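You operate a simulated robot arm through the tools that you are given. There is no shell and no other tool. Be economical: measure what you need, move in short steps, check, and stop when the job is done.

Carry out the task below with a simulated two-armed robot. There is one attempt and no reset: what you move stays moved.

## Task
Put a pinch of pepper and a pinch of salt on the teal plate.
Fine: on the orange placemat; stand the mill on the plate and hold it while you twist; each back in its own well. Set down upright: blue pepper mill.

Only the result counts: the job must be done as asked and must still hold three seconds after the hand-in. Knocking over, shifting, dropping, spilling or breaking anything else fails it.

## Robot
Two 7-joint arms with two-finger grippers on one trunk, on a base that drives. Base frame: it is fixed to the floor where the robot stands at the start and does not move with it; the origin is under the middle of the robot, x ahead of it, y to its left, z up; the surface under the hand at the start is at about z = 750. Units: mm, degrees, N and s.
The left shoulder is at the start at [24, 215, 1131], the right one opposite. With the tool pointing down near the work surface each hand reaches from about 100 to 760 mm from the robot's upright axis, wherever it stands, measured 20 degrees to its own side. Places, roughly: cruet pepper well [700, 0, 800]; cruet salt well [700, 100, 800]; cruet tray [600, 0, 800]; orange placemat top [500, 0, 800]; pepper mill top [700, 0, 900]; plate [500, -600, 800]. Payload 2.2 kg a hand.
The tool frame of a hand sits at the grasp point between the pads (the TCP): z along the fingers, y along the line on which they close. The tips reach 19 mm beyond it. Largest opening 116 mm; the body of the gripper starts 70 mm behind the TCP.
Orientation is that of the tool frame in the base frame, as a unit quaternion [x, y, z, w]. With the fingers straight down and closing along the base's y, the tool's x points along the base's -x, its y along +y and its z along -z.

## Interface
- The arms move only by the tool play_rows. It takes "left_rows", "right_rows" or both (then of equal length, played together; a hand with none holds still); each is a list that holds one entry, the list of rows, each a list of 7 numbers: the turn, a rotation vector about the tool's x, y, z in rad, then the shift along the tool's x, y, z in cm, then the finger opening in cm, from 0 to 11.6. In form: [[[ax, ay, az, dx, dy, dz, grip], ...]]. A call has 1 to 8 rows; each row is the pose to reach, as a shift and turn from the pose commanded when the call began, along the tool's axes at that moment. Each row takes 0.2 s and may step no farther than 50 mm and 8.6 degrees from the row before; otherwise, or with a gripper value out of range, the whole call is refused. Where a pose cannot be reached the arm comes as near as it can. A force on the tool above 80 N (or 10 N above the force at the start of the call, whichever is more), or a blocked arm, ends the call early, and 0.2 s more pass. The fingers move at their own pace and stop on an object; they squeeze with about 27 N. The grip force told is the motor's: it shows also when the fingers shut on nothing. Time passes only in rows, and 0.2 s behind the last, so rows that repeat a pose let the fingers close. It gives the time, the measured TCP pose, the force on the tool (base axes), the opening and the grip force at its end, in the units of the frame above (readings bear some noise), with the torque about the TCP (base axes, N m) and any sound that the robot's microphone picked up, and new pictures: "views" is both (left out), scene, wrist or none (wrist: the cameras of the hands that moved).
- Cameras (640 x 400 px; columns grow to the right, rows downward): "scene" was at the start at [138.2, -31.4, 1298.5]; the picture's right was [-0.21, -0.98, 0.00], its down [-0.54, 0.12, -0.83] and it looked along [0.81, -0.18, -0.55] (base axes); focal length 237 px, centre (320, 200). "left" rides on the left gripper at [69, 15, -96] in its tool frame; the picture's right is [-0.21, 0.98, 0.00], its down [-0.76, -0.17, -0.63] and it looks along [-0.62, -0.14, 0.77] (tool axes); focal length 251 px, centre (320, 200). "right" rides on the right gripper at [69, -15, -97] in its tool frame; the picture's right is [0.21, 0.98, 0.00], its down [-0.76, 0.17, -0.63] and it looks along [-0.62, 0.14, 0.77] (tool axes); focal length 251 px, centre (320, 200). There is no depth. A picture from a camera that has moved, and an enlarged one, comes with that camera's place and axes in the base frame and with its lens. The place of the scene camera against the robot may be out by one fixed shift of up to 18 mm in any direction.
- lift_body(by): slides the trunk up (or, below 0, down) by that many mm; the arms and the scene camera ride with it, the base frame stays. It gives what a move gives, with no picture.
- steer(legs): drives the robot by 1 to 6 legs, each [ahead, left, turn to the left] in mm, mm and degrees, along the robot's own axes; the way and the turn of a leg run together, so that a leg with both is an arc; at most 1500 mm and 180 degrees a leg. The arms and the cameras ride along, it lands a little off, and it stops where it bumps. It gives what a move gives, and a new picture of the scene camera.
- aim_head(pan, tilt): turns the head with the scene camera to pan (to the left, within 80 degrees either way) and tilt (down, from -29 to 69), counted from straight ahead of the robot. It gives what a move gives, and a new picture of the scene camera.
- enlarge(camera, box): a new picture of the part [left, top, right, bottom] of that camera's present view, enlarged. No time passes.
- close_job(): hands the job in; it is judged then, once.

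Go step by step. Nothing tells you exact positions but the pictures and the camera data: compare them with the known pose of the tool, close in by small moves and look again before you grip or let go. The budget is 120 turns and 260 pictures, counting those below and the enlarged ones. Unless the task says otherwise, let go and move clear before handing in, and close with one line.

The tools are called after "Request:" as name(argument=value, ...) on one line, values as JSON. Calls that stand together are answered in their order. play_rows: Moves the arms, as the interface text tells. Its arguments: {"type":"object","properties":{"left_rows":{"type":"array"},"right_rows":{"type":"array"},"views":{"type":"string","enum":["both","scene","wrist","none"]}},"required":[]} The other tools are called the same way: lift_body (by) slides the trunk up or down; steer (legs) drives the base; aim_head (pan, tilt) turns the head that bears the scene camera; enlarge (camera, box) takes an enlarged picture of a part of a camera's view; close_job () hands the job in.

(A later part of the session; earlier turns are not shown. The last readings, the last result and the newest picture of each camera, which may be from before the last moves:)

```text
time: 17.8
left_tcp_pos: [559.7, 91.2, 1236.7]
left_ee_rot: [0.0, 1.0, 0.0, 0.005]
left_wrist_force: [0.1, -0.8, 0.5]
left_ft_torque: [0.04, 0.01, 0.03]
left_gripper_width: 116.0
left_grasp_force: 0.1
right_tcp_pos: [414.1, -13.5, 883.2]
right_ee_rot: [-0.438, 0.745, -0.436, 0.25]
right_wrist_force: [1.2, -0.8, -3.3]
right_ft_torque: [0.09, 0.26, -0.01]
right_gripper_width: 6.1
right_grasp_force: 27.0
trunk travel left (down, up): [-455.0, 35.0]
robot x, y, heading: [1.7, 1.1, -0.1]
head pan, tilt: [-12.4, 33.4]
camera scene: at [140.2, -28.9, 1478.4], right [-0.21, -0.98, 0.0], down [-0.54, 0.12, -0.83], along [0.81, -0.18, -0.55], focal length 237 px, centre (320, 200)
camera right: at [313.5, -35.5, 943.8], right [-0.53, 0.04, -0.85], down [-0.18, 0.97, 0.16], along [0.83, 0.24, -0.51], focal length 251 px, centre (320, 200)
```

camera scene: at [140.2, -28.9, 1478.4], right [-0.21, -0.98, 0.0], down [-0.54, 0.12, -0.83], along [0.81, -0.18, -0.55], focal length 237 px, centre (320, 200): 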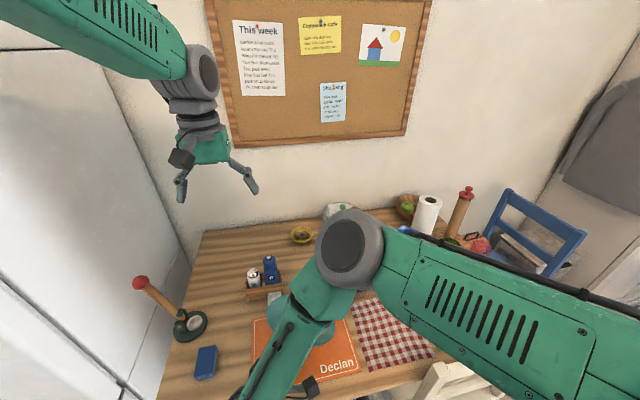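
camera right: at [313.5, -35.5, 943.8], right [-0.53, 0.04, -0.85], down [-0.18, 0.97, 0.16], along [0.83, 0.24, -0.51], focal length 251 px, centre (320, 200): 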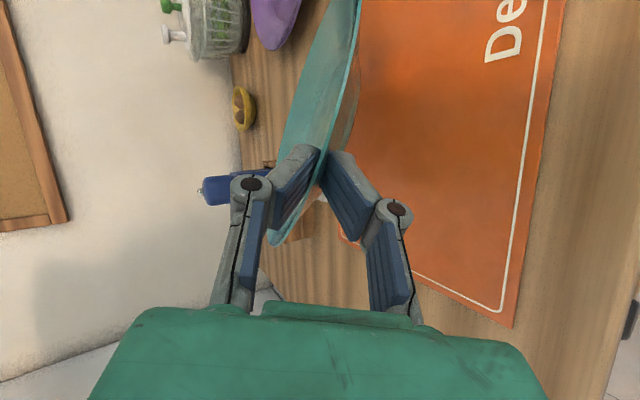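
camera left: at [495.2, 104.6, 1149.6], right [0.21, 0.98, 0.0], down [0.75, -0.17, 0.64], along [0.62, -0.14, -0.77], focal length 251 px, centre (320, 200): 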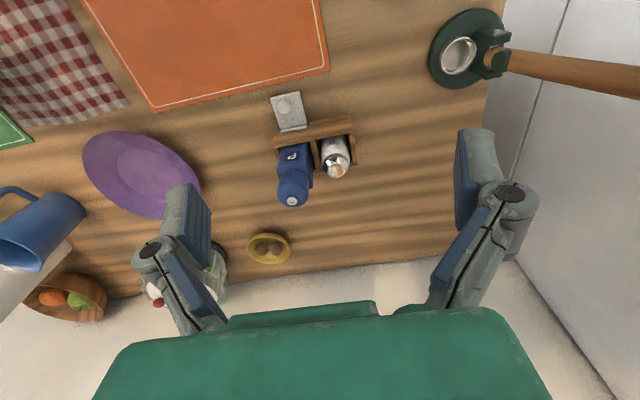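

The plate is above the mat (mat centre about (476, -43)). I'll lower until the far foot is near contact.

Request:
play_rows(right_rows=[[[0, 0, 0, 0, 1.43, 0.82, 0], [0, 0, 0, 0, 2.86, 1.63, 0], [0, 0, 0, 0, 2.86, 1.63, 0]]], views="wrist")

```text
time: 18.6
left_tcp_pos: [559.6, 90.4, 1236.7]
left_ee_rot: [-0.001, 1.0, 0.0, 0.006]
left_wrist_force: [0.4, -0.8, -0.4]
left_ft_torque: [-0.01, 0.01, -0.01]
left_gripper_width: 116.0
left_grasp_force: 0.0
right_tcp_pos: [416.0, -14.8, 850.5]
right_ee_rot: [-0.438, 0.745, -0.436, 0.25]
right_wrist_force: [0.3, -0.7, -3.3]
right_ft_torque: [0.09, 0.31, 0.0]
right_gripper_width: 6.0
right_grasp_force: 27.1
trunk travel left (down, up): [-455.0, 35.0]
robot x, y, heading: [-0.8, 0.8, -0.1]
head pan, tilt: [-12.4, 33.4]
camera right: at [314.2, -36.7, 911.2], right [-0.53, 0.04, -0.85], down [-0.18, 0.97, 0.16], along [0.83, 0.24, -0.51], focal length 251 px, centre (320, 200)
```

right: 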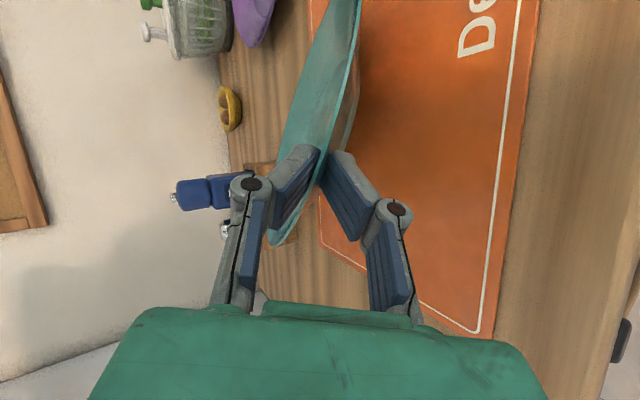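

Not touching yet. I'll lower 10 mm more and read the force.

Request:
play_rows(right_rows=[[[0, 0, 0, 0, 0.43, 0.25, 0], [0, 0, 0, 0, 0.87, 0.49, 0], [0, 0, 0, 0, 0.87, 0.49, 0]]], views="none")

```text
time: 19.4
left_tcp_pos: [559.9, 90.5, 1238.0]
left_ee_rot: [0.0, 1.0, 0.0, 0.006]
left_wrist_force: [0.0, -0.2, 0.4]
left_ft_torque: [0.01, 0.02, 0.01]
left_gripper_width: 115.9
left_grasp_force: 0.1
right_tcp_pos: [415.2, -15.1, 840.4]
right_ee_rot: [-0.438, 0.745, -0.436, 0.25]
right_wrist_force: [0.4, -0.1, -3.4]
right_ft_torque: [0.11, 0.32, 0.01]
right_gripper_width: 6.1
right_grasp_force: 27.2
trunk travel left (down, up): [-455.0, 35.0]
robot x, y, heading: [1.4, 4.0, 0.2]
head pan, tilt: [-12.4, 33.4]
```

Request:
play_rows(right_rows=[[[0, 0, 0, 0, 0.43, 0.25, 0], [0, 0, 0, 0, 0.87, 0.49, 0], [0, 0, 0, 0, 0.87, 0.49, 0]]], views="wrist")

```text
time: 20.2
left_tcp_pos: [560.1, 90.7, 1236.7]
left_ee_rot: [0.0, 1.0, 0.0, 0.006]
left_wrist_force: [-0.7, -0.7, 0.3]
left_ft_torque: [0.02, 0.01, -0.02]
left_gripper_width: 116.3
left_grasp_force: 0.0
right_tcp_pos: [414.2, -13.7, 829.5]
right_ee_rot: [-0.439, 0.745, -0.437, 0.25]
right_wrist_force: [-1.3, 0.6, -1.3]
right_ft_torque: [-0.02, 0.06, 0.01]
right_gripper_width: 6.2
right_grasp_force: 27.0
trunk travel left (down, up): [-455.0, 35.0]
robot x, y, heading: [0.1, -1.9, -0.1]
head pan, tilt: [-12.4, 33.4]
camera right: at [313.8, -36.1, 890.8], right [-0.53, 0.04, -0.85], down [-0.18, 0.97, 0.16], along [0.83, 0.24, -0.51], focal length 251 px, centre (320, 200)
```

right: 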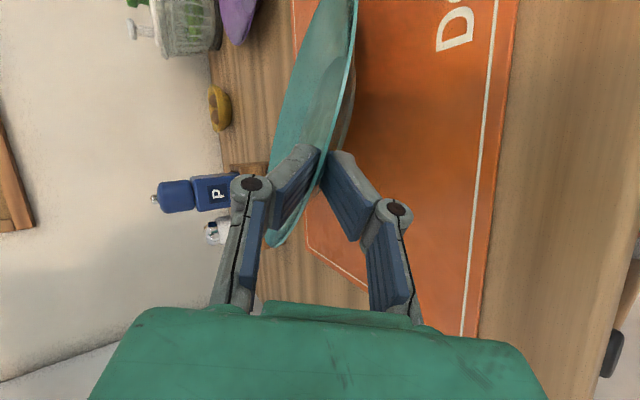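

The far foot touched at z≈830. I'll follow the arc halfway down and back so the foot doesn't slide.

Request:
play_rows(right_rows=[[[0, 0, 0, 0, 0.68, 0.02, 0], [0, 0, 0, 0, 1.36, 0.03, 0], [0, 0, 0, 0, 2.05, 0.11, 0], [0, 0, 0, 0, 2.71, 0.19, 0], [0, 0, 0, 0, 2.71, 0.19, 0]]], views="wrist")

```text
time: 21.4
left_tcp_pos: [560.5, 90.9, 1237.0]
left_ee_rot: [0.0, 1.0, -0.001, 0.006]
left_wrist_force: [-0.1, 1.0, -0.3]
left_ft_torque: [0.02, 0.0, 0.03]
left_gripper_width: 115.9
left_grasp_force: 0.1
right_tcp_pos: [404.6, -9.9, 804.9]
right_ee_rot: [-0.438, 0.745, -0.436, 0.25]
right_wrist_force: [0.8, 0.1, -0.7]
right_ft_torque: [-0.05, 0.07, 0.11]
right_gripper_width: 6.2
right_grasp_force: 27.0
trunk travel left (down, up): [-455.0, 35.0]
robot x, y, heading: [0.2, 2.0, -0.2]
head pan, tilt: [-12.4, 33.4]
camera right: at [303.5, -30.0, 865.6], right [-0.53, 0.04, -0.85], down [-0.18, 0.97, 0.16], along [0.83, 0.24, -0.51], focal length 251 px, centre (320, 200)
```

right: 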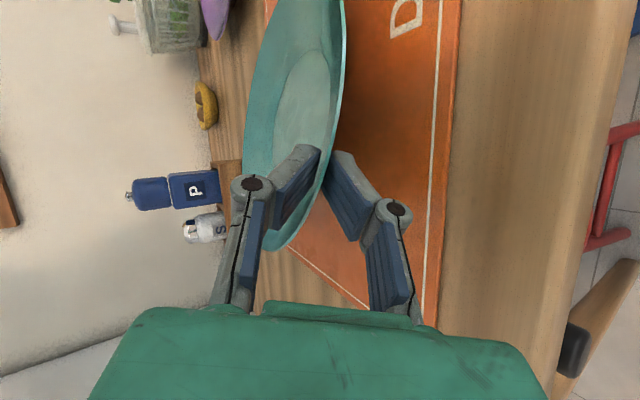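

It's levelling in the grip as planned. I'll continue down to about z = 783.

Request:
play_rows(right_rows=[[[0, 0, 0, 0, 0.65, 0.13, 0], [0, 0, 0, 0, 1.3, 0.25, 0], [0, 0, 0, 0, 1.75, 0.36, 0], [0, 0, 0, 0, 2.2, 0.45, 0], [0, 0, 0, 0, 2.2, 0.45, 0]]], views="wrist")

Request:
enlarge(camera="right", box=[220, 60, 420, 260])

```text
time: 22.6
left_tcp_pos: [559.7, 92.2, 1235.4]
left_ee_rot: [0.0, 1.0, 0.0, 0.005]
left_wrist_force: [-0.1, 0.1, 0.1]
left_ft_torque: [0.02, -0.01, 0.0]
left_gripper_width: 116.1
left_grasp_force: 0.1
right_tcp_pos: [402.4, -9.1, 784.7]
right_ee_rot: [-0.436, 0.745, -0.439, 0.25]
right_wrist_force: [0.7, 1.0, 0.4]
right_ft_torque: [-0.19, 0.06, 0.17]
right_gripper_width: 6.2
right_grasp_force: 26.8
trunk travel left (down, up): [-455.0, 35.0]
robot x, y, heading: [-0.8, 0.5, -0.1]
head pan, tilt: [-12.4, 33.4]
camera right: at [300.8, -30.7, 845.1], right [-0.53, 0.04, -0.85], down [-0.17, 0.97, 0.16], along [0.83, 0.23, -0.5], focal length 251 px, centre (320, 200)
```

right: 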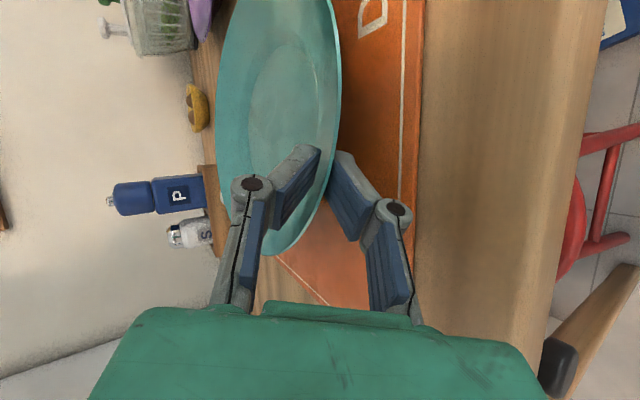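

```text
2.00 times, centred on (320, 160) of right
camera zoom: at [300.8, -30.7, 845.1], right [-0.53, 0.04, -0.85], down [-0.17, 0.97, 0.16], along [0.83, 0.23, -0.5], focal length 503 px, centre (320, 280)
```

zoom: 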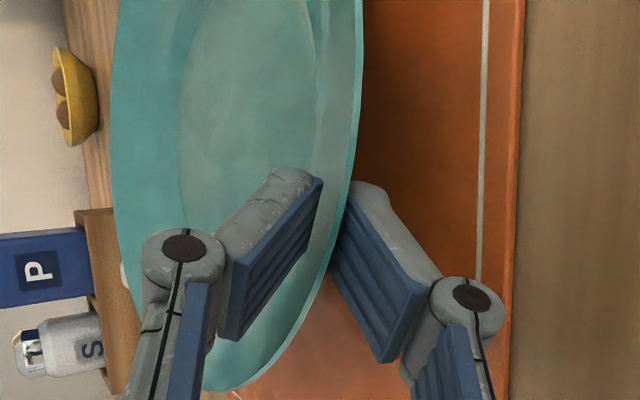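

Nearly level now. I'll lower the last 4 mm and open slowly.

Request:
play_rows(right_rows=[[[0, 0, 0, 0, 0.39, 0.15, 0], [0, 0, 0, 0, 0.39, 0.15, 0.6], [0, 0, 0, 0, 0.39, 0.15, 0.8], [0, 0, 0, 0, 0.35, 0.12, 1.1], [0, 0, 0, 0, 0.3, 0.1, 1.4], [0, 0, 0, 0, 0.25, 0.07, 1.7]]], views="wrist")

Request:
enlarge(camera="right", box=[220, 60, 420, 260])

```text
time: 24.0
left_tcp_pos: [560.0, 91.5, 1237.1]
left_ee_rot: [-0.001, 1.0, 0.0, 0.006]
left_wrist_force: [-0.4, 0.9, -0.4]
left_ft_torque: [-0.02, 0.0, -0.02]
left_gripper_width: 116.0
left_grasp_force: 0.1
right_tcp_pos: [398.6, -12.7, 779.0]
right_ee_rot: [-0.435, 0.747, -0.439, 0.247]
right_wrist_force: [0.9, -1.4, 1.2]
right_ft_torque: [0.02, 0.0, -0.04]
right_gripper_width: 16.5
right_grasp_force: 0.0
trunk travel left (down, up): [-455.0, 35.0]
robot x, y, heading: [-0.1, 2.3, -0.1]
head pan, tilt: [-12.4, 33.4]
camera right: at [298.7, -32.4, 840.4], right [-0.53, 0.04, -0.85], down [-0.17, 0.97, 0.16], along [0.83, 0.23, -0.51], focal length 251 px, centre (320, 200)
```

right: 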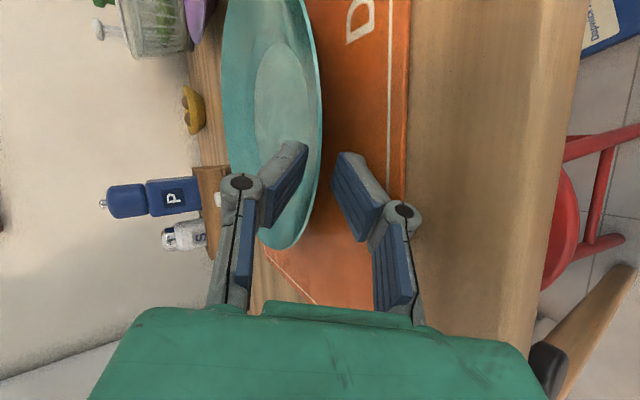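

```text
2.00 times, centred on (320, 160) of right
camera zoom: at [298.7, -32.4, 840.4], right [-0.53, 0.04, -0.85], down [-0.17, 0.97, 0.16], along [0.83, 0.23, -0.51], focal length 503 px, centre (320, 280)
```

zoom: 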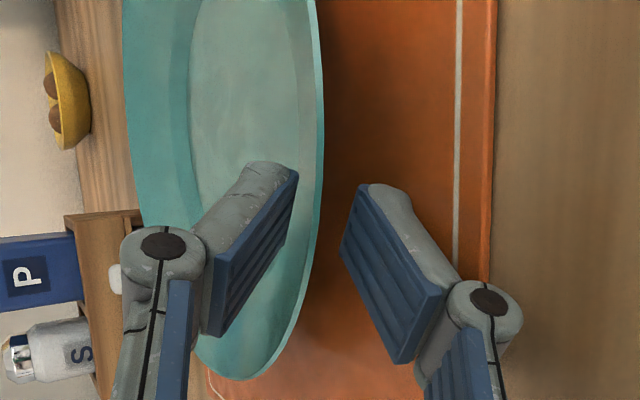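

The plate has settled and is free. I'll withdraw the right hand along its axis, then raise it and look.

Request:
play_rows(right_rows=[[[0, 0, 0, 0, -0.05, -1.5, 1.8], [0, 0, 0, 0, -0.1, -3.2, 2.0], [0, 0, 0, 0, -0.1, -5.5, 2.5], [0, 0, 0, 0, -2.5, -7.0, 3], [0, 0, 0, 0, -6, -9.0, 3], [0, 0, 0, 4, -8, -10.0, 3], [0, 0, 0, 8, -9, -10.5, 3], [0, 0, 0, 12, -10, -10.5, 3]]], views="both")

```text
time: 25.8
left_tcp_pos: [559.2, 90.6, 1236.7]
left_ee_rot: [-0.001, 1.0, 0.0, 0.007]
left_wrist_force: [-0.7, -0.2, -0.3]
left_ft_torque: [0.02, 0.01, 0.02]
left_gripper_width: 116.2
left_grasp_force: 0.1
right_tcp_pos: [302.6, -91.0, 921.7]
right_ee_rot: [-0.438, 0.746, -0.435, 0.251]
right_wrist_force: [-0.1, 0.1, -0.6]
right_ft_torque: [-0.01, 0.05, 0.04]
right_gripper_width: 30.0
right_grasp_force: 0.1
trunk travel left (down, up): [-455.0, 35.0]
robot x, y, heading: [3.7, -2.5, 0.1]
head pan, tilt: [-12.4, 33.4]
camera scene: at [138.8, -30.8, 1478.5], right [-0.21, -0.98, 0.0], down [-0.54, 0.12, -0.83], along [0.81, -0.18, -0.55], focal length 237 px, centre (320, 200)
camera right: at [201.3, -112.2, 982.0], right [-0.53, 0.04, -0.85], down [-0.18, 0.97, 0.16], along [0.83, 0.24, -0.51], focal length 251 px, centre (320, 200)
```

scene: 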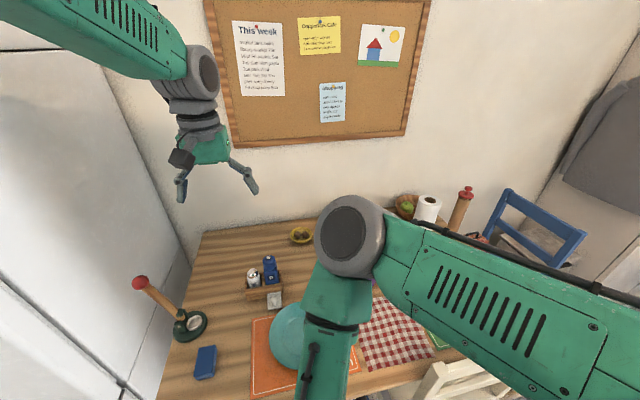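
right: 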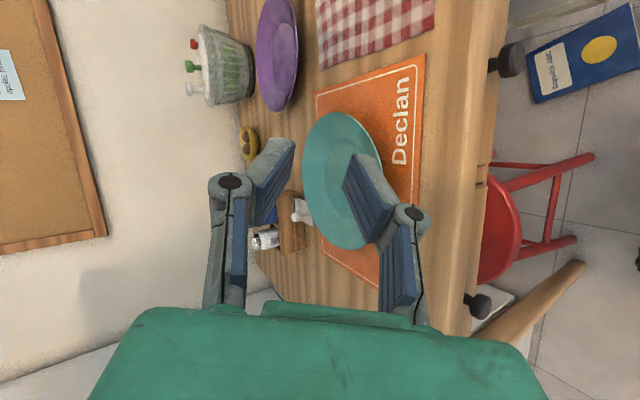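

The plate now lies on the orange mat, centred near (480, -54). Next the left hand goes for the mill; I'll lower the trunk a bit for reach.

Request:
lift_body(by=-90)

Request:
play_rows(left_rows=[[[0, 0, 0, -1.7, -1, 2.5, 11.6], [0, 0, 0, -3.4, -2, 5, 11.6], [0, 0, 0, -5.1, -3, 7.5, 11.6], [0, 0, 0, -6.6, -4, 10, 10], [0, 0, 0, -8, -4.8, 12, 8], [0, 0, 0, -9, -5.4, 13.5, 7]]], views="both")

```text
time: 27.0
left_tcp_pos: [559.7, 89.6, 1148.3]
left_ee_rot: [0.0, 1.0, 0.0, 0.006]
left_wrist_force: [0.4, -0.7, 0.3]
left_ft_torque: [0.0, 0.01, -0.01]
left_gripper_width: 116.0
left_grasp_force: 0.1
right_tcp_pos: [302.4, -89.8, 832.7]
right_ee_rot: [-0.438, 0.745, -0.435, 0.252]
right_wrist_force: [0.6, 0.7, 0.0]
right_ft_torque: [-0.02, 0.0, -0.02]
right_gripper_width: 30.1
right_grasp_force: 0.1
trunk travel left (down, up): [-365.0, 125.0]
robot x, y, heading: [-1.6, -0.3, -0.0]
head pan, tilt: [-12.4, 33.4]
```

```text
time: 28.4
left_tcp_pos: [653.3, 36.5, 1011.9]
left_ee_rot: [0.001, 1.0, 0.001, 0.005]
left_wrist_force: [0.5, -0.4, 0.0]
left_ft_torque: [0.05, -0.03, 0.0]
left_gripper_width: 70.1
left_grasp_force: 0.1
right_tcp_pos: [305.0, -89.7, 831.0]
right_ee_rot: [-0.439, 0.745, -0.436, 0.25]
right_wrist_force: [-0.1, 0.0, 0.7]
right_ft_torque: [0.04, 0.0, -0.02]
right_gripper_width: 29.9
right_grasp_force: 0.1
trunk travel left (down, up): [-365.0, 125.0]
robot x, y, heading: [3.1, 0.8, 0.1]
head pan, tilt: [-12.4, 33.4]
camera scene: at [140.6, -30.1, 1388.3], right [-0.21, -0.98, 0.0], down [-0.54, 0.12, -0.83], along [0.81, -0.18, -0.56], focal length 237 px, centre (320, 200)
camera left: at [582.5, 50.0, 1107.1], right [0.21, 0.98, 0.0], down [0.75, -0.17, 0.64], along [0.63, -0.14, -0.77], focal length 251 px, centre (320, 200)
```

scene: 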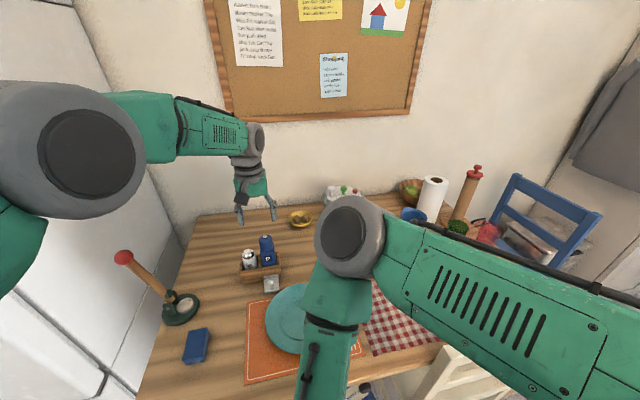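
left: 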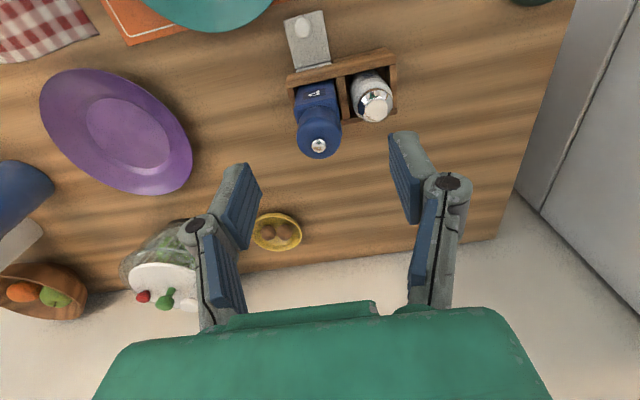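

The mill top computes to (685, 26.5, 906) again. I'll move above it at z = 960 and check.

Request:
play_rows(left_rows=[[[0, 0, 0, -1.6, -0.5, 1.5, 6.5], [0, 0, 0, -3.3, -0.98, 3.2, 6.5], [0, 0, 0, -3.3, -0.98, 5.2, 6.5], [0, 0, 0, -3.3, -0.98, 5.2, 6.5]]], views="wrist")

Request:
enlarge(camera="left", box=[240, 60, 420, 240])

```text
time: 29.4
left_tcp_pos: [679.4, 29.1, 961.0]
left_ee_rot: [0.0, 1.0, 0.0, 0.005]
left_wrist_force: [-0.5, 0.3, 0.2]
left_ft_torque: [-0.02, -0.01, -0.03]
left_gripper_width: 64.9
left_grasp_force: 0.0
left hand out of reach, approached as far as the arm can: row 2, 3, 4
right_tcp_pos: [303.0, -89.9, 831.1]
right_ee_rot: [-0.438, 0.746, -0.435, 0.251]
right_wrist_force: [0.0, -0.7, -0.3]
right_ft_torque: [0.0, -0.01, -0.01]
right_gripper_width: 30.1
right_grasp_force: 0.1
trunk travel left (down, up): [-365.0, 125.0]
robot x, y, heading: [2.7, -1.8, -0.1]
head pan, tilt: [-12.4, 33.4]
camera left: at [609.2, 43.6, 1056.1], right [0.21, 0.98, 0.0], down [0.75, -0.17, 0.64], along [0.63, -0.14, -0.77], focal length 251 px, centre (320, 200)
```

left: 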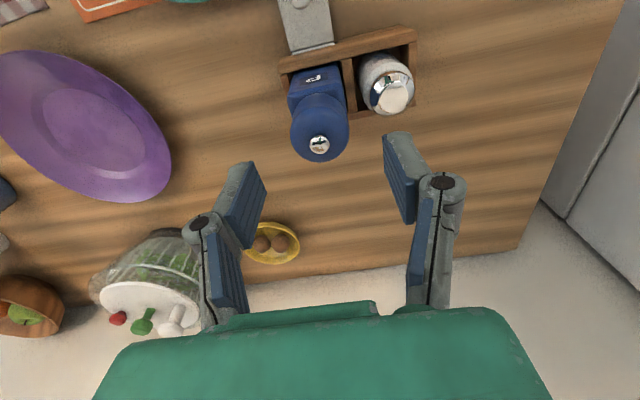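

```text
2.22 times, centred on (330, 150) of left
camera zoom: at [609.2, 43.6, 1056.1], right [0.21, 0.98, 0.0], down [0.75, -0.17, 0.64], along [0.63, -0.14, -0.77], focal length 559 px, centre (298, 311)
```

zoom: 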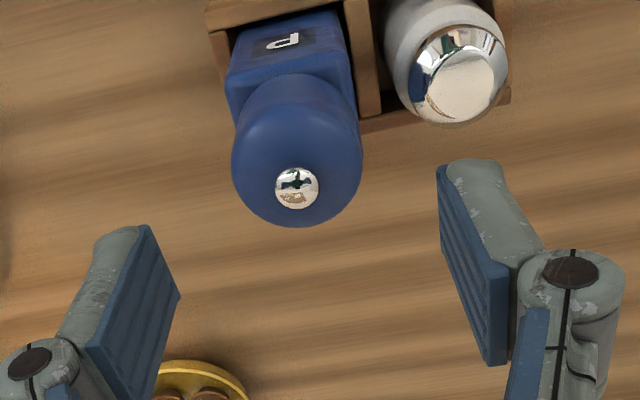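

I'm about 7 mm short of reach with a vertical tool, so I'll lean the fingers 8° forward, which brings the wrist back, then check.

Request:
play_rows(left_rows=[[[0, -0.07, 0, 0, 0, 0, 6.5], [0, -0.14, 0, 0, 0, 0, 6.5], [0, -0.14, 0, 0, 0, 0, 6.5]]], views="wrist")

Request:
enlarge(camera="left", box=[240, 60, 420, 240])

```text
time: 30.2
left_tcp_pos: [677.0, 29.7, 960.8]
left_ee_rot: [0.0, 0.997, 0.0, 0.076]
left_wrist_force: [0.4, 0.6, 0.3]
left_ft_torque: [-0.01, -0.03, -0.01]
left_gripper_width: 65.0
left_grasp_force: 0.1
right_tcp_pos: [303.7, -89.1, 830.9]
right_ee_rot: [-0.438, 0.746, -0.435, 0.251]
right_wrist_force: [0.5, 0.5, 0.5]
right_ft_torque: [0.01, 0.03, -0.04]
right_gripper_width: 30.0
right_grasp_force: 0.0
trunk travel left (down, up): [-365.0, 125.0]
robot x, y, heading: [0.5, -0.9, 0.0]
head pan, tilt: [-12.4, 33.4]
camera left: at [594.9, 44.4, 1045.6], right [0.21, 0.98, 0.03], down [0.65, -0.17, 0.74], along [0.73, -0.14, -0.67], focal length 251 px, centre (320, 200)
```

left: 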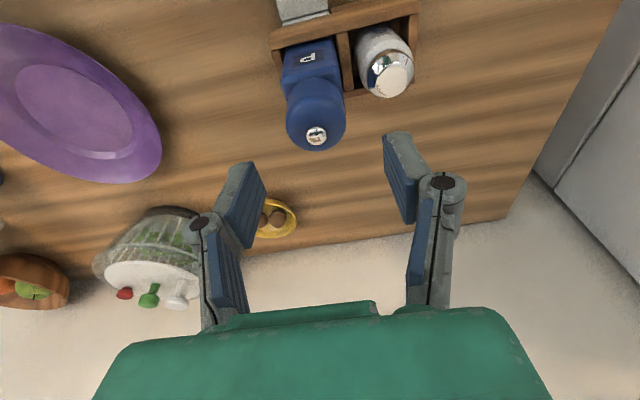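

```text
2.22 times, centred on (330, 150) of left
camera zoom: at [594.9, 44.4, 1045.6], right [0.21, 0.98, 0.03], down [0.65, -0.17, 0.74], along [0.73, -0.14, -0.67], focal length 559 px, centre (298, 311)
```

zoom: 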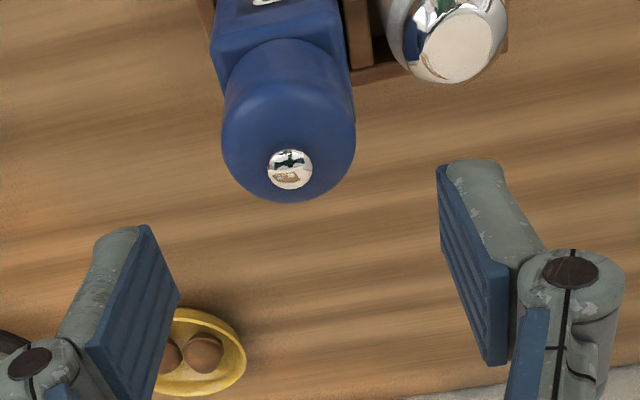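

Reach is fine now, and the top is confirmed at (686, 26.5). I'll align, then descend to grip the mill's head.

Request:
play_rows(left_rows=[[[0, 0, 0, -0.86, -0.3, 0.13, 6.5], [0, 0, 0, -0.86, -0.3, 0.13, 6.5], [0, 0, 0, -0.55, -0.3, 2.1, 6.5], [0, 0, 0, -0.25, -0.3, 4.1, 6.5], [0, 0, 0, -0.02, -0.3, 5.6, 6.5], [0, 0, 0, -0.02, -0.3, 5.6, 6.5]]], views="wrist")

Request:
enlarge(camera="left", box=[240, 60, 420, 240])

```text
time: 31.6
left_tcp_pos: [686.0, 27.0, 903.9]
left_ee_rot: [-0.001, 0.997, 0.0, 0.075]
left_wrist_force: [0.0, -0.2, 0.0]
left_ft_torque: [0.01, 0.01, -0.03]
left_gripper_width: 65.0
left_grasp_force: 0.1
right_tcp_pos: [302.4, -89.7, 830.7]
right_ee_rot: [-0.438, 0.745, -0.436, 0.251]
right_wrist_force: [-0.1, 0.1, -1.5]
right_ft_torque: [-0.01, 0.0, 0.0]
right_gripper_width: 30.0
right_grasp_force: 0.0
trunk travel left (down, up): [-365.0, 125.0]
robot x, y, heading: [2.1, -4.8, -0.1]
head pan, tilt: [-12.4, 33.4]
camera left: at [604.0, 40.5, 990.1], right [0.21, 0.98, 0.03], down [0.65, -0.17, 0.74], along [0.73, -0.14, -0.67], focal length 251 px, centre (320, 200)
```

left: 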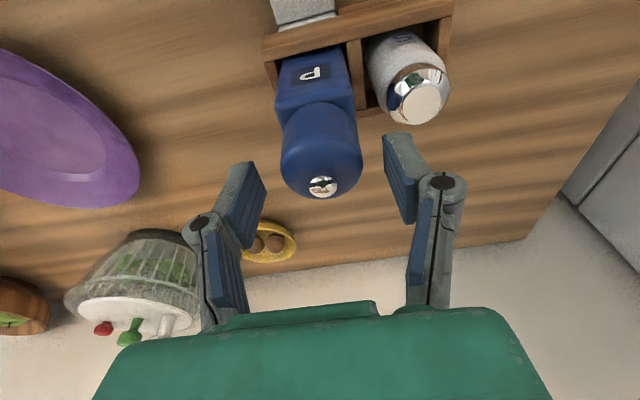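

```text
2.22 times, centred on (330, 150) of left
camera zoom: at [604.0, 40.5, 990.1], right [0.21, 0.98, 0.03], down [0.65, -0.17, 0.74], along [0.73, -0.14, -0.67], focal length 559 px, centre (298, 311)
```

zoom: 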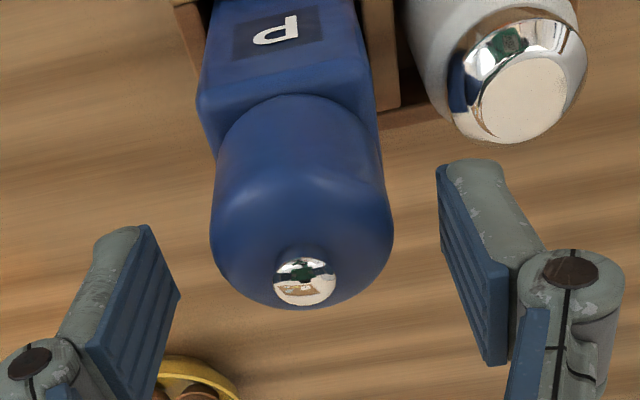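

Centred. I'll descend 20 mm and close on the head.

Request:
play_rows(left_rows=[[[0, 0, 0, 0.1, -0.05, 1.0, 6.5], [0, 0, 0, 0.2, -0.05, 2.0, 6.5], [0, 0, 0, 0.2, -0.05, 2.0, 5], [0, 0, 0, 0.2, -0.05, 2.0, 3], [0, 0, 0, 0.2, -0.05, 2.0, 0], [0, 0, 0, 0.2, -0.05, 2.0, 0]]], views="wrist")

```text
time: 33.0
left_tcp_pos: [688.5, 27.3, 885.1]
left_ee_rot: [0.0, 0.997, 0.0, 0.076]
left_wrist_force: [0.2, 0.7, 0.5]
left_ft_torque: [0.01, -0.05, -0.02]
left_gripper_width: 39.7
left_grasp_force: 27.1
right_tcp_pos: [303.0, -89.3, 830.7]
right_ee_rot: [-0.438, 0.746, -0.435, 0.251]
right_wrist_force: [0.4, -0.5, -0.7]
right_ft_torque: [0.02, -0.03, 0.0]
right_gripper_width: 30.0
right_grasp_force: 0.0
trunk travel left (down, up): [-365.0, 125.0]
robot x, y, heading: [1.5, -0.6, 0.0]
head pan, tilt: [-12.4, 33.4]
camera left: at [606.0, 40.9, 970.1], right [0.21, 0.98, 0.03], down [0.65, -0.17, 0.74], along [0.73, -0.14, -0.67], focal length 251 px, centre (320, 200)
```

left: 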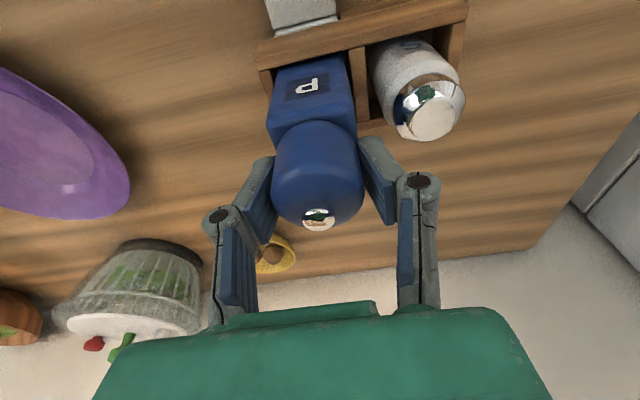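

The head is gripped (39.7 mm) with the well pose at (688.5, 27.3, 885.1). Lifting straight up.

Request:
play_rows(left_rows=[[[0, 0, 0, -0.15, 0, -0.99, 0], [0, 0, 0, -0.46, 0, -2.96, 0], [0, 0, 0, -0.84, 0, -5.43, 0], [0, 0, 0, -1.22, 0, -7.9, 0], [0, 0, 0, -1.52, 0, -9.88, 0], [0, 0, 0, -1.52, 0, -9.88, 0]]], views="both")

```text
time: 34.4
left_tcp_pos: [689.4, 26.3, 985.8]
left_ee_rot: [0.0, 0.997, -0.001, 0.075]
left_wrist_force: [0.4, 0.4, -1.6]
left_ft_torque: [0.02, -0.01, 0.0]
left_gripper_width: 40.0
left_grasp_force: 26.6
right_tcp_pos: [302.4, -89.6, 829.3]
right_ee_rot: [-0.438, 0.746, -0.436, 0.251]
right_wrist_force: [0.6, 0.7, -0.5]
right_ft_torque: [0.0, 0.01, 0.0]
right_gripper_width: 30.0
right_grasp_force: 0.0
trunk travel left (down, up): [-365.0, 125.0]
robot x, y, heading: [-0.0, 0.3, -0.0]
head pan, tilt: [-12.4, 33.4]
camera scene: at [140.4, -30.1, 1388.3], right [-0.21, -0.98, 0.0], down [-0.54, 0.12, -0.83], along [0.81, -0.18, -0.56], focal length 237 px, centre (320, 200)
camera left: at [605.8, 40.6, 1070.8], right [0.21, 0.98, 0.03], down [0.65, -0.17, 0.74], along [0.73, -0.14, -0.67], focal length 251 px, centre (320, 200)
```

scene: 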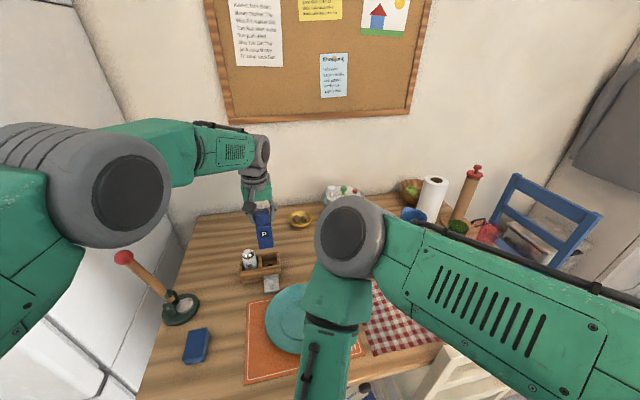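
left: 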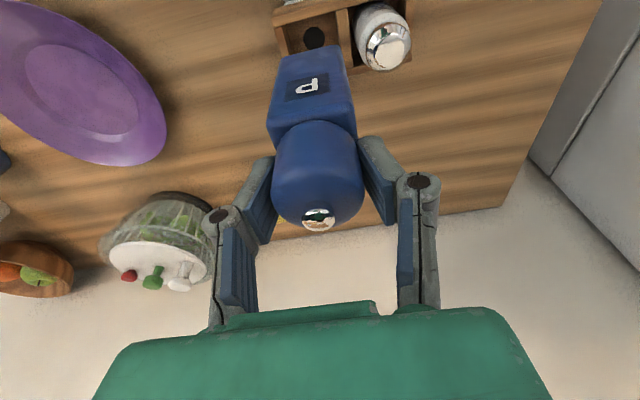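

The mill is out. Before bringing it over, I'll swing the right hand around to the right side of the plate so that it can later hold the mill body pointing left.

Request:
play_rows(right_rows=[[[-0.073, -0.06, -0.002, 0.67, -2.74, 1.79, 5], [-0.146, -0.12, -0.004, 1.33, -5.48, 3.59, 6], [-0.219, -0.181, -0.005, 2.0, -8.2, 5.4, 7], [-0.292, -0.241, -0.007, 2.67, -10.95, 7.18, 7], [-0.365, -0.301, -0.009, 3.34, -13.7, 8.97, 7], [-0.438, -0.361, -0.011, 4.0, -16.4, 10.76, 7], [-0.511, -0.422, -0.013, 4.67, -19.2, 12.56, 7], [-0.584, -0.482, -0.014, 5.34, -21.9, 14.35, 7]]], views="both")

```text
time: 36.2
left_tcp_pos: [687.1, 23.4, 986.8]
left_ee_rot: [0.0, 0.997, 0.001, 0.074]
left_wrist_force: [-0.3, 0.0, -2.3]
left_ft_torque: [-0.01, 0.01, -0.01]
left_gripper_width: 39.8
left_grasp_force: 26.4
right_tcp_pos: [480.7, -252.8, 949.6]
right_ee_rot: [-0.586, 0.754, -0.089, 0.282]
right_wrist_force: [0.5, -0.6, 0.4]
right_ft_torque: [0.02, 0.02, 0.01]
right_gripper_width: 69.9
right_grasp_force: 0.0
trunk travel left (down, up): [-365.0, 125.0]
robot x, y, heading: [1.5, 0.1, -0.1]
head pan, tilt: [-12.4, 33.4]
camera scene: at [140.0, -36.8, 1388.3], right [-0.21, -0.98, 0.0], down [-0.54, 0.12, -0.83], along [0.81, -0.18, -0.56], focal length 237 px, centre (320, 200)
camera right: at [430.8, -340.3, 1013.2], right [-0.85, 0.09, -0.52], down [-0.36, 0.63, 0.69], along [0.39, 0.77, -0.5], focal length 251 px, centre (320, 200)
```

scene: 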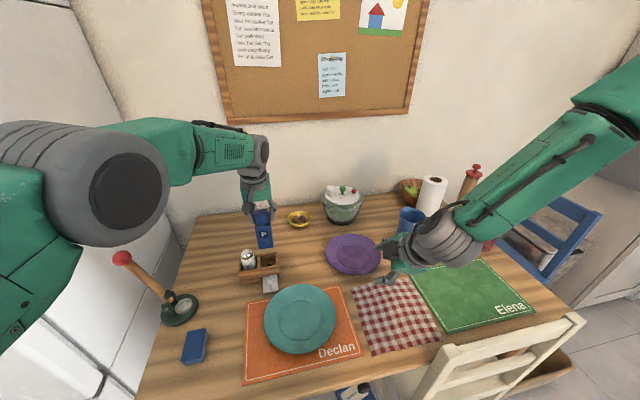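
right: 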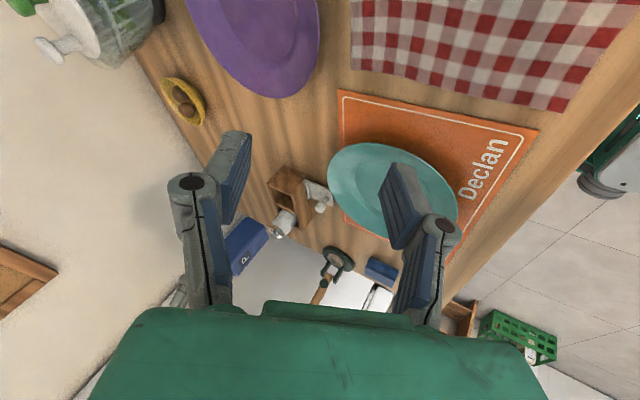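

The scene is clear: plate on the mat and everything else in place. I'll finish turning the right hand and bring the mill above the plate centre.

Request:
play_rows(right_rows=[[[-0.098, -0.081, -0.003, 0, 0, 0, 7], [-0.197, -0.161, -0.006, 0, 0, 0, 7], [-0.295, -0.242, -0.01, 0, 0, 0, 7], [-0.393, -0.323, -0.013, 0, 0, 0, 7], [-0.492, -0.403, -0.016, 0, 0, 0, 7], [-0.59, -0.484, -0.019, 0, 0, 0, 7]]], left_rows=[[[0, 0, 0, 3.33, -1.33, -0.51, 0], [0, 0, 0, 6.65, -2.67, -1.02, 0], [0, 0, 0, 9.98, -4.0, -1.53, 0], [0, 0, 0, 13.3, -5.33, -2.05, 0], [0, 0, 0, 16.63, -6.67, -2.56, 0], [0, 0, 0, 19.96, -8.0, -3.07, 0]]], views="both")

```text
time: 37.8
left_tcp_pos: [464.1, -40.7, 941.8]
left_ee_rot: [-0.022, 1.0, -0.004, 0.02]
left_wrist_force: [-0.1, -0.3, -2.4]
left_ft_torque: [-0.01, -0.03, 0.0]
left_gripper_width: 39.7
left_grasp_force: 27.9
right_tcp_pos: [477.2, -253.3, 952.1]
right_ee_rot: [-0.653, 0.654, 0.268, 0.271]
right_wrist_force: [-1.0, -0.5, -0.4]
right_ft_torque: [-0.01, -0.01, 0.02]
right_gripper_width: 69.8
right_grasp_force: 0.1
trunk travel left (down, up): [-365.0, 125.0]
robot x, y, heading: [-1.6, -2.9, 0.1]
head pan, tilt: [-12.4, 33.4]
stopped in row 6 (left hand): the arm was blocked; the commanded pose is now the measured one
camera scene: at [139.2, -37.1, 1388.4], right [-0.21, -0.98, 0.0], down [-0.54, 0.12, -0.83], along [0.81, -0.18, -0.56], focal length 237 px, centre (320, 200)
camera right: at [490.4, -369.9, 971.3], right [-0.98, -0.15, -0.16], down [-0.17, 0.09, 0.98], along [-0.13, 0.98, -0.11], focal length 251 px, centre (320, 200)
camera left: at [390.1, -28.5, 1034.8], right [0.17, 0.99, 0.0], down [0.74, -0.13, 0.66], along [0.65, -0.11, -0.75], focal length 251 px, centre (320, 200)
```

scene: 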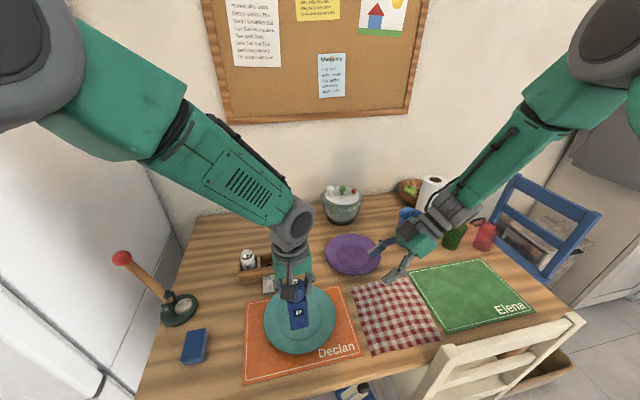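
right: 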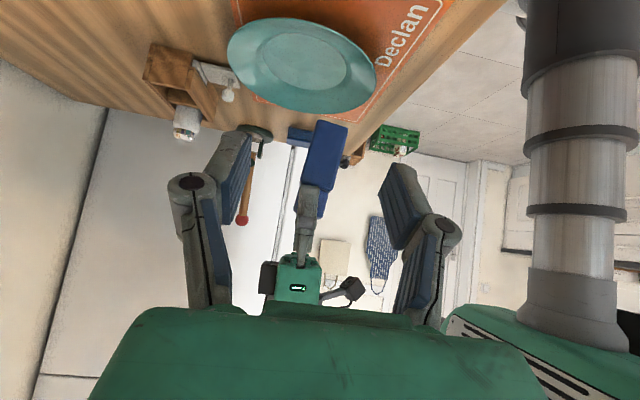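
left: 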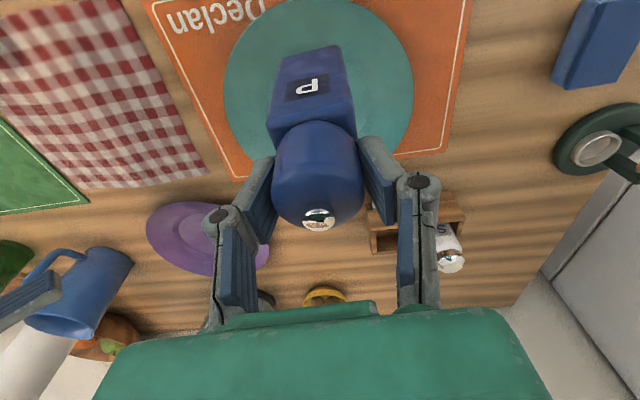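

The left arm hit its fold limit, so I'll raise the trunk and then continue down to the plate.

Request:
lift_body(by=120)

```text
time: 39.3
left_tcp_pos: [465.7, -41.3, 1065.0]
left_ee_rot: [-0.021, 0.999, -0.009, 0.023]
left_wrist_force: [0.5, 0.4, -2.8]
left_ft_torque: [0.0, -0.03, 0.03]
left_gripper_width: 39.8
left_grasp_force: 26.9
right_tcp_pos: [477.5, -250.9, 1072.2]
right_ee_rot: [-0.653, 0.655, 0.268, 0.27]
right_wrist_force: [0.8, -0.2, 0.1]
right_ft_torque: [0.01, 0.0, 0.0]
right_gripper_width: 70.0
right_grasp_force: 0.1
trunk travel left (down, up): [-485.0, 5.0]
robot x, y, heading: [-3.5, -1.2, 0.0]
head pan, tilt: [-12.4, 33.4]
```

Trunk is up. Now I'll lower the mill to above the plate with its upright lean restored, the right hand following down too.

Request:
play_rows(left_rows=[[[-0.004, -0.026, 0.01, -0.34, -0.32, 2.9, 0], [-0.008, -0.052, 0.021, -0.68, -0.64, 5.8, 0], [-0.013, -0.079, 0.031, -1.02, -0.96, 8.7, 0], [-0.017, -0.105, 0.042, -1.36, -1.28, 11.6, 0], [-0.017, -0.105, 0.042, -1.36, -1.28, 11.6, 0]]], right_rows=[[[0, 0, 0, 2, 0, 2, 7], [0, 0, 0, 4, 0, 4, 7], [0, 0, 0, 6, 0, 6, 7], [0, 0, 0, 8, 0, 8, 7], [0, 0, 0, 8, 0, 8, 7]]], views="both")

```text
time: 40.5
left_tcp_pos: [481.9, -55.5, 948.9]
left_ee_rot: [0.003, 0.997, 0.006, 0.076]
left_wrist_force: [-0.4, 0.8, -2.2]
left_ft_torque: [0.02, 0.05, 0.0]
left_gripper_width: 40.1
left_grasp_force: 27.1
right_tcp_pos: [476.1, -251.6, 959.7]
right_ee_rot: [-0.653, 0.654, 0.267, 0.272]
right_wrist_force: [-0.5, 0.6, -0.2]
right_ft_torque: [-0.01, 0.0, 0.0]
right_gripper_width: 70.0
right_grasp_force: 0.0
trunk travel left (down, up): [-485.0, 5.0]
robot x, y, heading: [-1.8, -3.3, -0.1]
head pan, tilt: [-12.4, 33.4]
camera scene: at [140.6, -34.6, 1508.4], right [-0.21, -0.98, 0.0], down [-0.54, 0.12, -0.83], along [0.81, -0.18, -0.56], focal length 237 px, centre (320, 200)
camera right: at [490.6, -368.1, 979.0], right [-0.98, -0.15, -0.16], down [-0.17, 0.09, 0.98], along [-0.13, 0.98, -0.12], focal length 251 px, centre (320, 200)
camera left: at [399.1, -41.7, 1033.3], right [0.22, 0.98, 0.04], down [0.65, -0.18, 0.74], along [0.73, -0.13, -0.67], focal length 251 px, centre (320, 200)
```

scene: 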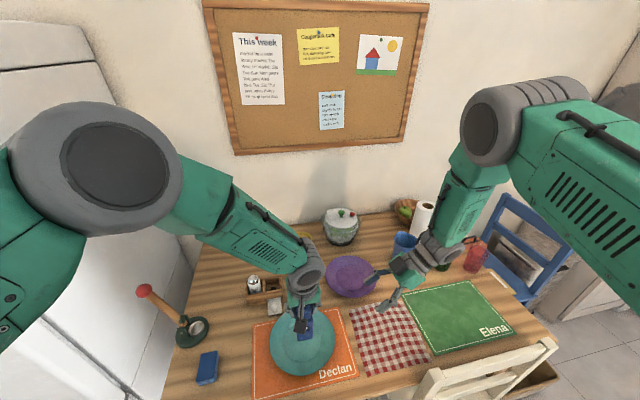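
right: 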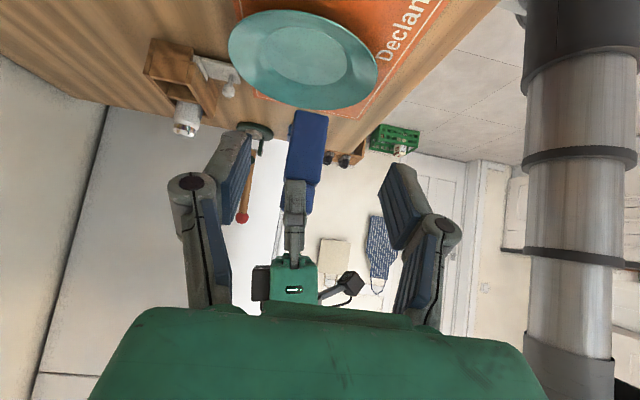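
left: 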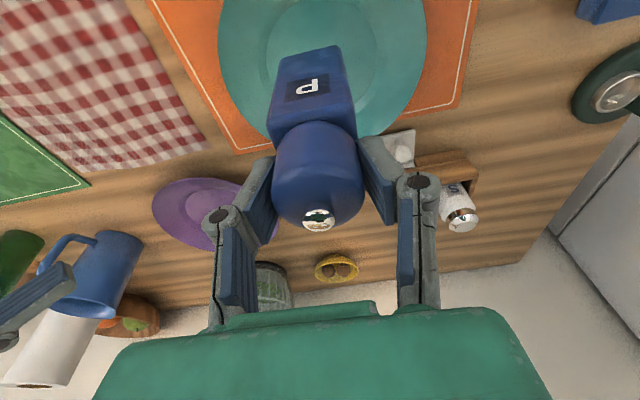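

The mill hangs over the plate's flat centre. I'll lower it in steps while watching the force.

Request:
play_rows(left_rows=[[[0, 0, 0, 0.38, 0.4, 2.47, 0], [0, 0, 0, 0.76, 0.4, 4.94, 0], [0, 0, 0, 0.84, 0.4, 5.43, 0], [0, 0, 0, 0.84, 0.4, 5.43, 0]]], views="wrist")

Request:
enlarge(camera="right", box=[220, 0, 420, 200])

```text
time: 41.5
left_tcp_pos: [481.8, -50.7, 893.1]
left_ee_rot: [0.003, 0.997, 0.006, 0.075]
left_wrist_force: [0.7, 0.3, -1.8]
left_ft_torque: [0.01, -0.03, -0.05]
left_gripper_width: 39.6
left_grasp_force: 26.5
right_tcp_pos: [477.9, -252.3, 959.1]
right_ee_rot: [-0.653, 0.654, 0.268, 0.271]
right_wrist_force: [0.1, -0.8, 0.0]
right_ft_torque: [0.01, 0.01, 0.01]
right_gripper_width: 70.0
right_grasp_force: 0.0
trunk travel left (down, up): [-485.0, 5.0]
robot x, y, heading: [0.1, -0.2, -0.0]
head pan, tilt: [-12.4, 33.4]
camera left: at [399.7, -36.6, 978.4], right [0.22, 0.98, 0.04], down [0.65, -0.18, 0.74], along [0.73, -0.13, -0.67], focal length 251 px, centre (320, 200)
```

left: 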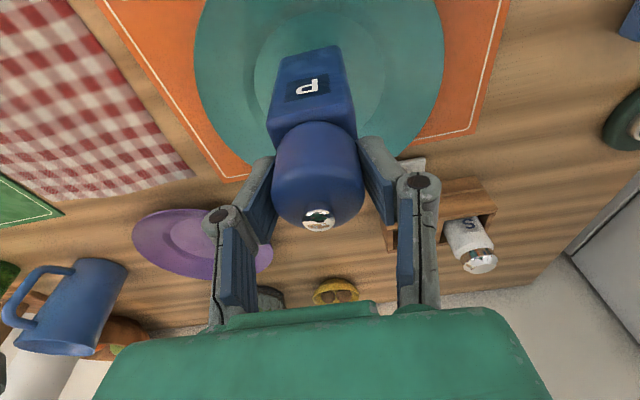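

```text
2.00 times, centred on (320, 100) of right
camera zoom: at [491.3, -368.1, 978.6], right [-0.98, -0.15, -0.15], down [-0.17, 0.09, 0.98], along [-0.13, 0.98, -0.12], focal length 503 px, centre (320, 400)
```

zoom: 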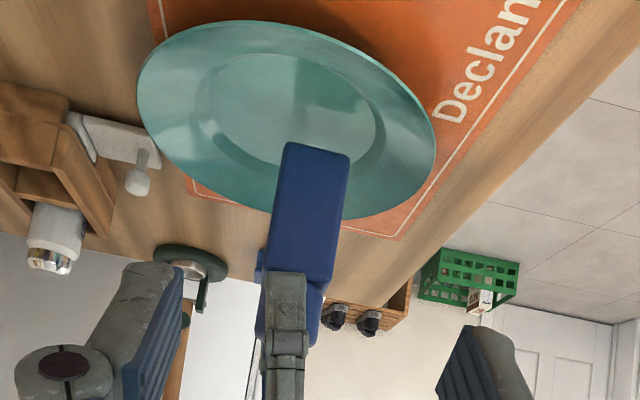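

Continuing down in small steps until contact shows.

Request:
play_rows(left_rows=[[[0, 0, 0, 0.06, 0, 0.4, 0], [0, 0, 0, 0.12, 0, 0.8, 0], [0, 0, 0, 0.12, 0, 0.8, 0]]], views="none")

```text
time: 42.3
left_tcp_pos: [481.6, -50.0, 885.3]
left_ee_rot: [0.003, 0.997, 0.005, 0.075]
left_wrist_force: [-0.1, -0.3, -3.2]
left_ft_torque: [0.03, -0.04, 0.02]
left_gripper_width: 39.7
left_grasp_force: 26.7
right_tcp_pos: [476.8, -251.0, 958.9]
right_ee_rot: [0.654, -0.653, -0.268, -0.271]
right_wrist_force: [1.2, 0.2, 0.6]
right_ft_torque: [0.02, 0.0, 0.01]
right_gripper_width: 69.9
right_grasp_force: 0.0
trunk travel left (down, up): [-485.0, 5.0]
robot x, y, heading: [0.6, 2.9, 0.0]
head pan, tilt: [-12.4, 33.4]
```

Request:
play_rows(left_rows=[[[0, 0, 0, 0.05, 0, 0.3, 0], [0, 0, 0, 0.09, 0, 0.6, 0], [0, 0, 0, 0.09, 0, 0.6, 0]]], views="none")

Request:
enlarge(camera="right", box=[220, 0, 420, 200])

```text
time: 43.1
left_tcp_pos: [482.9, -51.3, 879.4]
left_ee_rot: [0.003, 0.997, 0.005, 0.075]
left_wrist_force: [-0.2, -0.7, -2.6]
left_ft_torque: [-0.01, 0.0, 0.01]
left_gripper_width: 39.6
left_grasp_force: 27.5
right_tcp_pos: [478.4, -251.6, 960.3]
right_ee_rot: [-0.653, 0.654, 0.268, 0.271]
right_wrist_force: [0.8, 0.7, -0.1]
right_ft_torque: [0.04, -0.03, -0.01]
right_gripper_width: 70.1
right_grasp_force: 0.0
trunk travel left (down, up): [-485.0, 5.0]
robot x, y, heading: [0.7, -2.0, -0.4]
head pan, tilt: [-12.4, 33.4]
```

```text
2.00 times, centred on (320, 100) of right
camera zoom: at [491.0, -368.0, 978.7], right [-0.98, -0.15, -0.15], down [-0.17, 0.09, 0.98], along [-0.13, 0.98, -0.12], focal length 503 px, centre (320, 400)
```

zoom: 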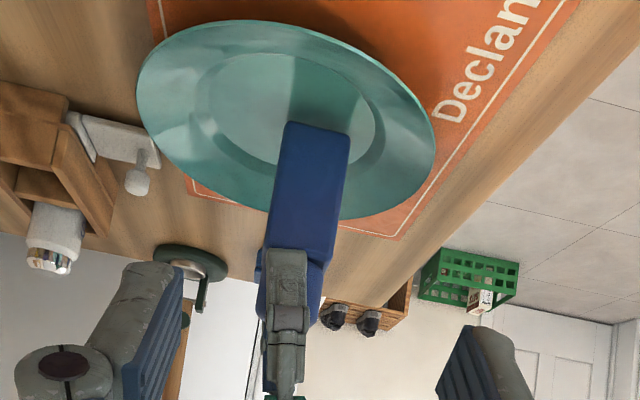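

The mill bottom is at about z = 772, still ~14 mm above the plate floor. Lowering on.

Request:
play_rows(left_rows=[[[0, 0, 0, 0.08, 0, 0.5, 0], [0, 0, 0, 0.14, 0, 0.9, 0], [0, 0, 0, 0.14, 0, 0.9, 0]]], views="none")

Request:
play_rows(left_rows=[[[0, 0, 0, 0.05, 0, 0.3, 0], [0, 0, 0, 0.05, 0, 0.3, 0]]], views="none")

```text
time: 43.9
left_tcp_pos: [482.4, -48.8, 870.6]
left_ee_rot: [0.003, 0.997, 0.005, 0.075]
left_wrist_force: [-0.1, -0.5, -1.9]
left_ft_torque: [-0.02, 0.01, 0.01]
left_gripper_width: 39.5
left_grasp_force: 27.3
right_tcp_pos: [476.5, -251.6, 959.3]
right_ee_rot: [-0.654, 0.654, 0.268, 0.271]
right_wrist_force: [0.6, -0.6, -1.1]
right_ft_torque: [-0.01, -0.01, 0.01]
right_gripper_width: 69.9
right_grasp_force: 0.1
trunk travel left (down, up): [-485.0, 5.0]
robot x, y, heading: [-1.4, -1.0, 0.1]
head pan, tilt: [-12.4, 33.4]
```

```text
time: 44.5
left_tcp_pos: [483.7, -49.8, 867.6]
left_ee_rot: [0.003, 0.997, 0.005, 0.077]
left_wrist_force: [-2.1, 1.9, 13.6]
left_ft_torque: [-0.04, 0.26, -0.03]
left_gripper_width: 39.8
left_grasp_force: 26.8
right_tcp_pos: [476.0, -249.9, 961.1]
right_ee_rot: [-0.654, 0.654, 0.267, 0.271]
right_wrist_force: [0.1, -0.6, -0.4]
right_ft_torque: [-0.03, 0.0, -0.02]
right_gripper_width: 69.7
right_grasp_force: 0.0
trunk travel left (down, up): [-485.0, 5.0]
robot x, y, heading: [1.6, -0.3, -0.2]
head pan, tilt: [-12.4, 33.4]
```

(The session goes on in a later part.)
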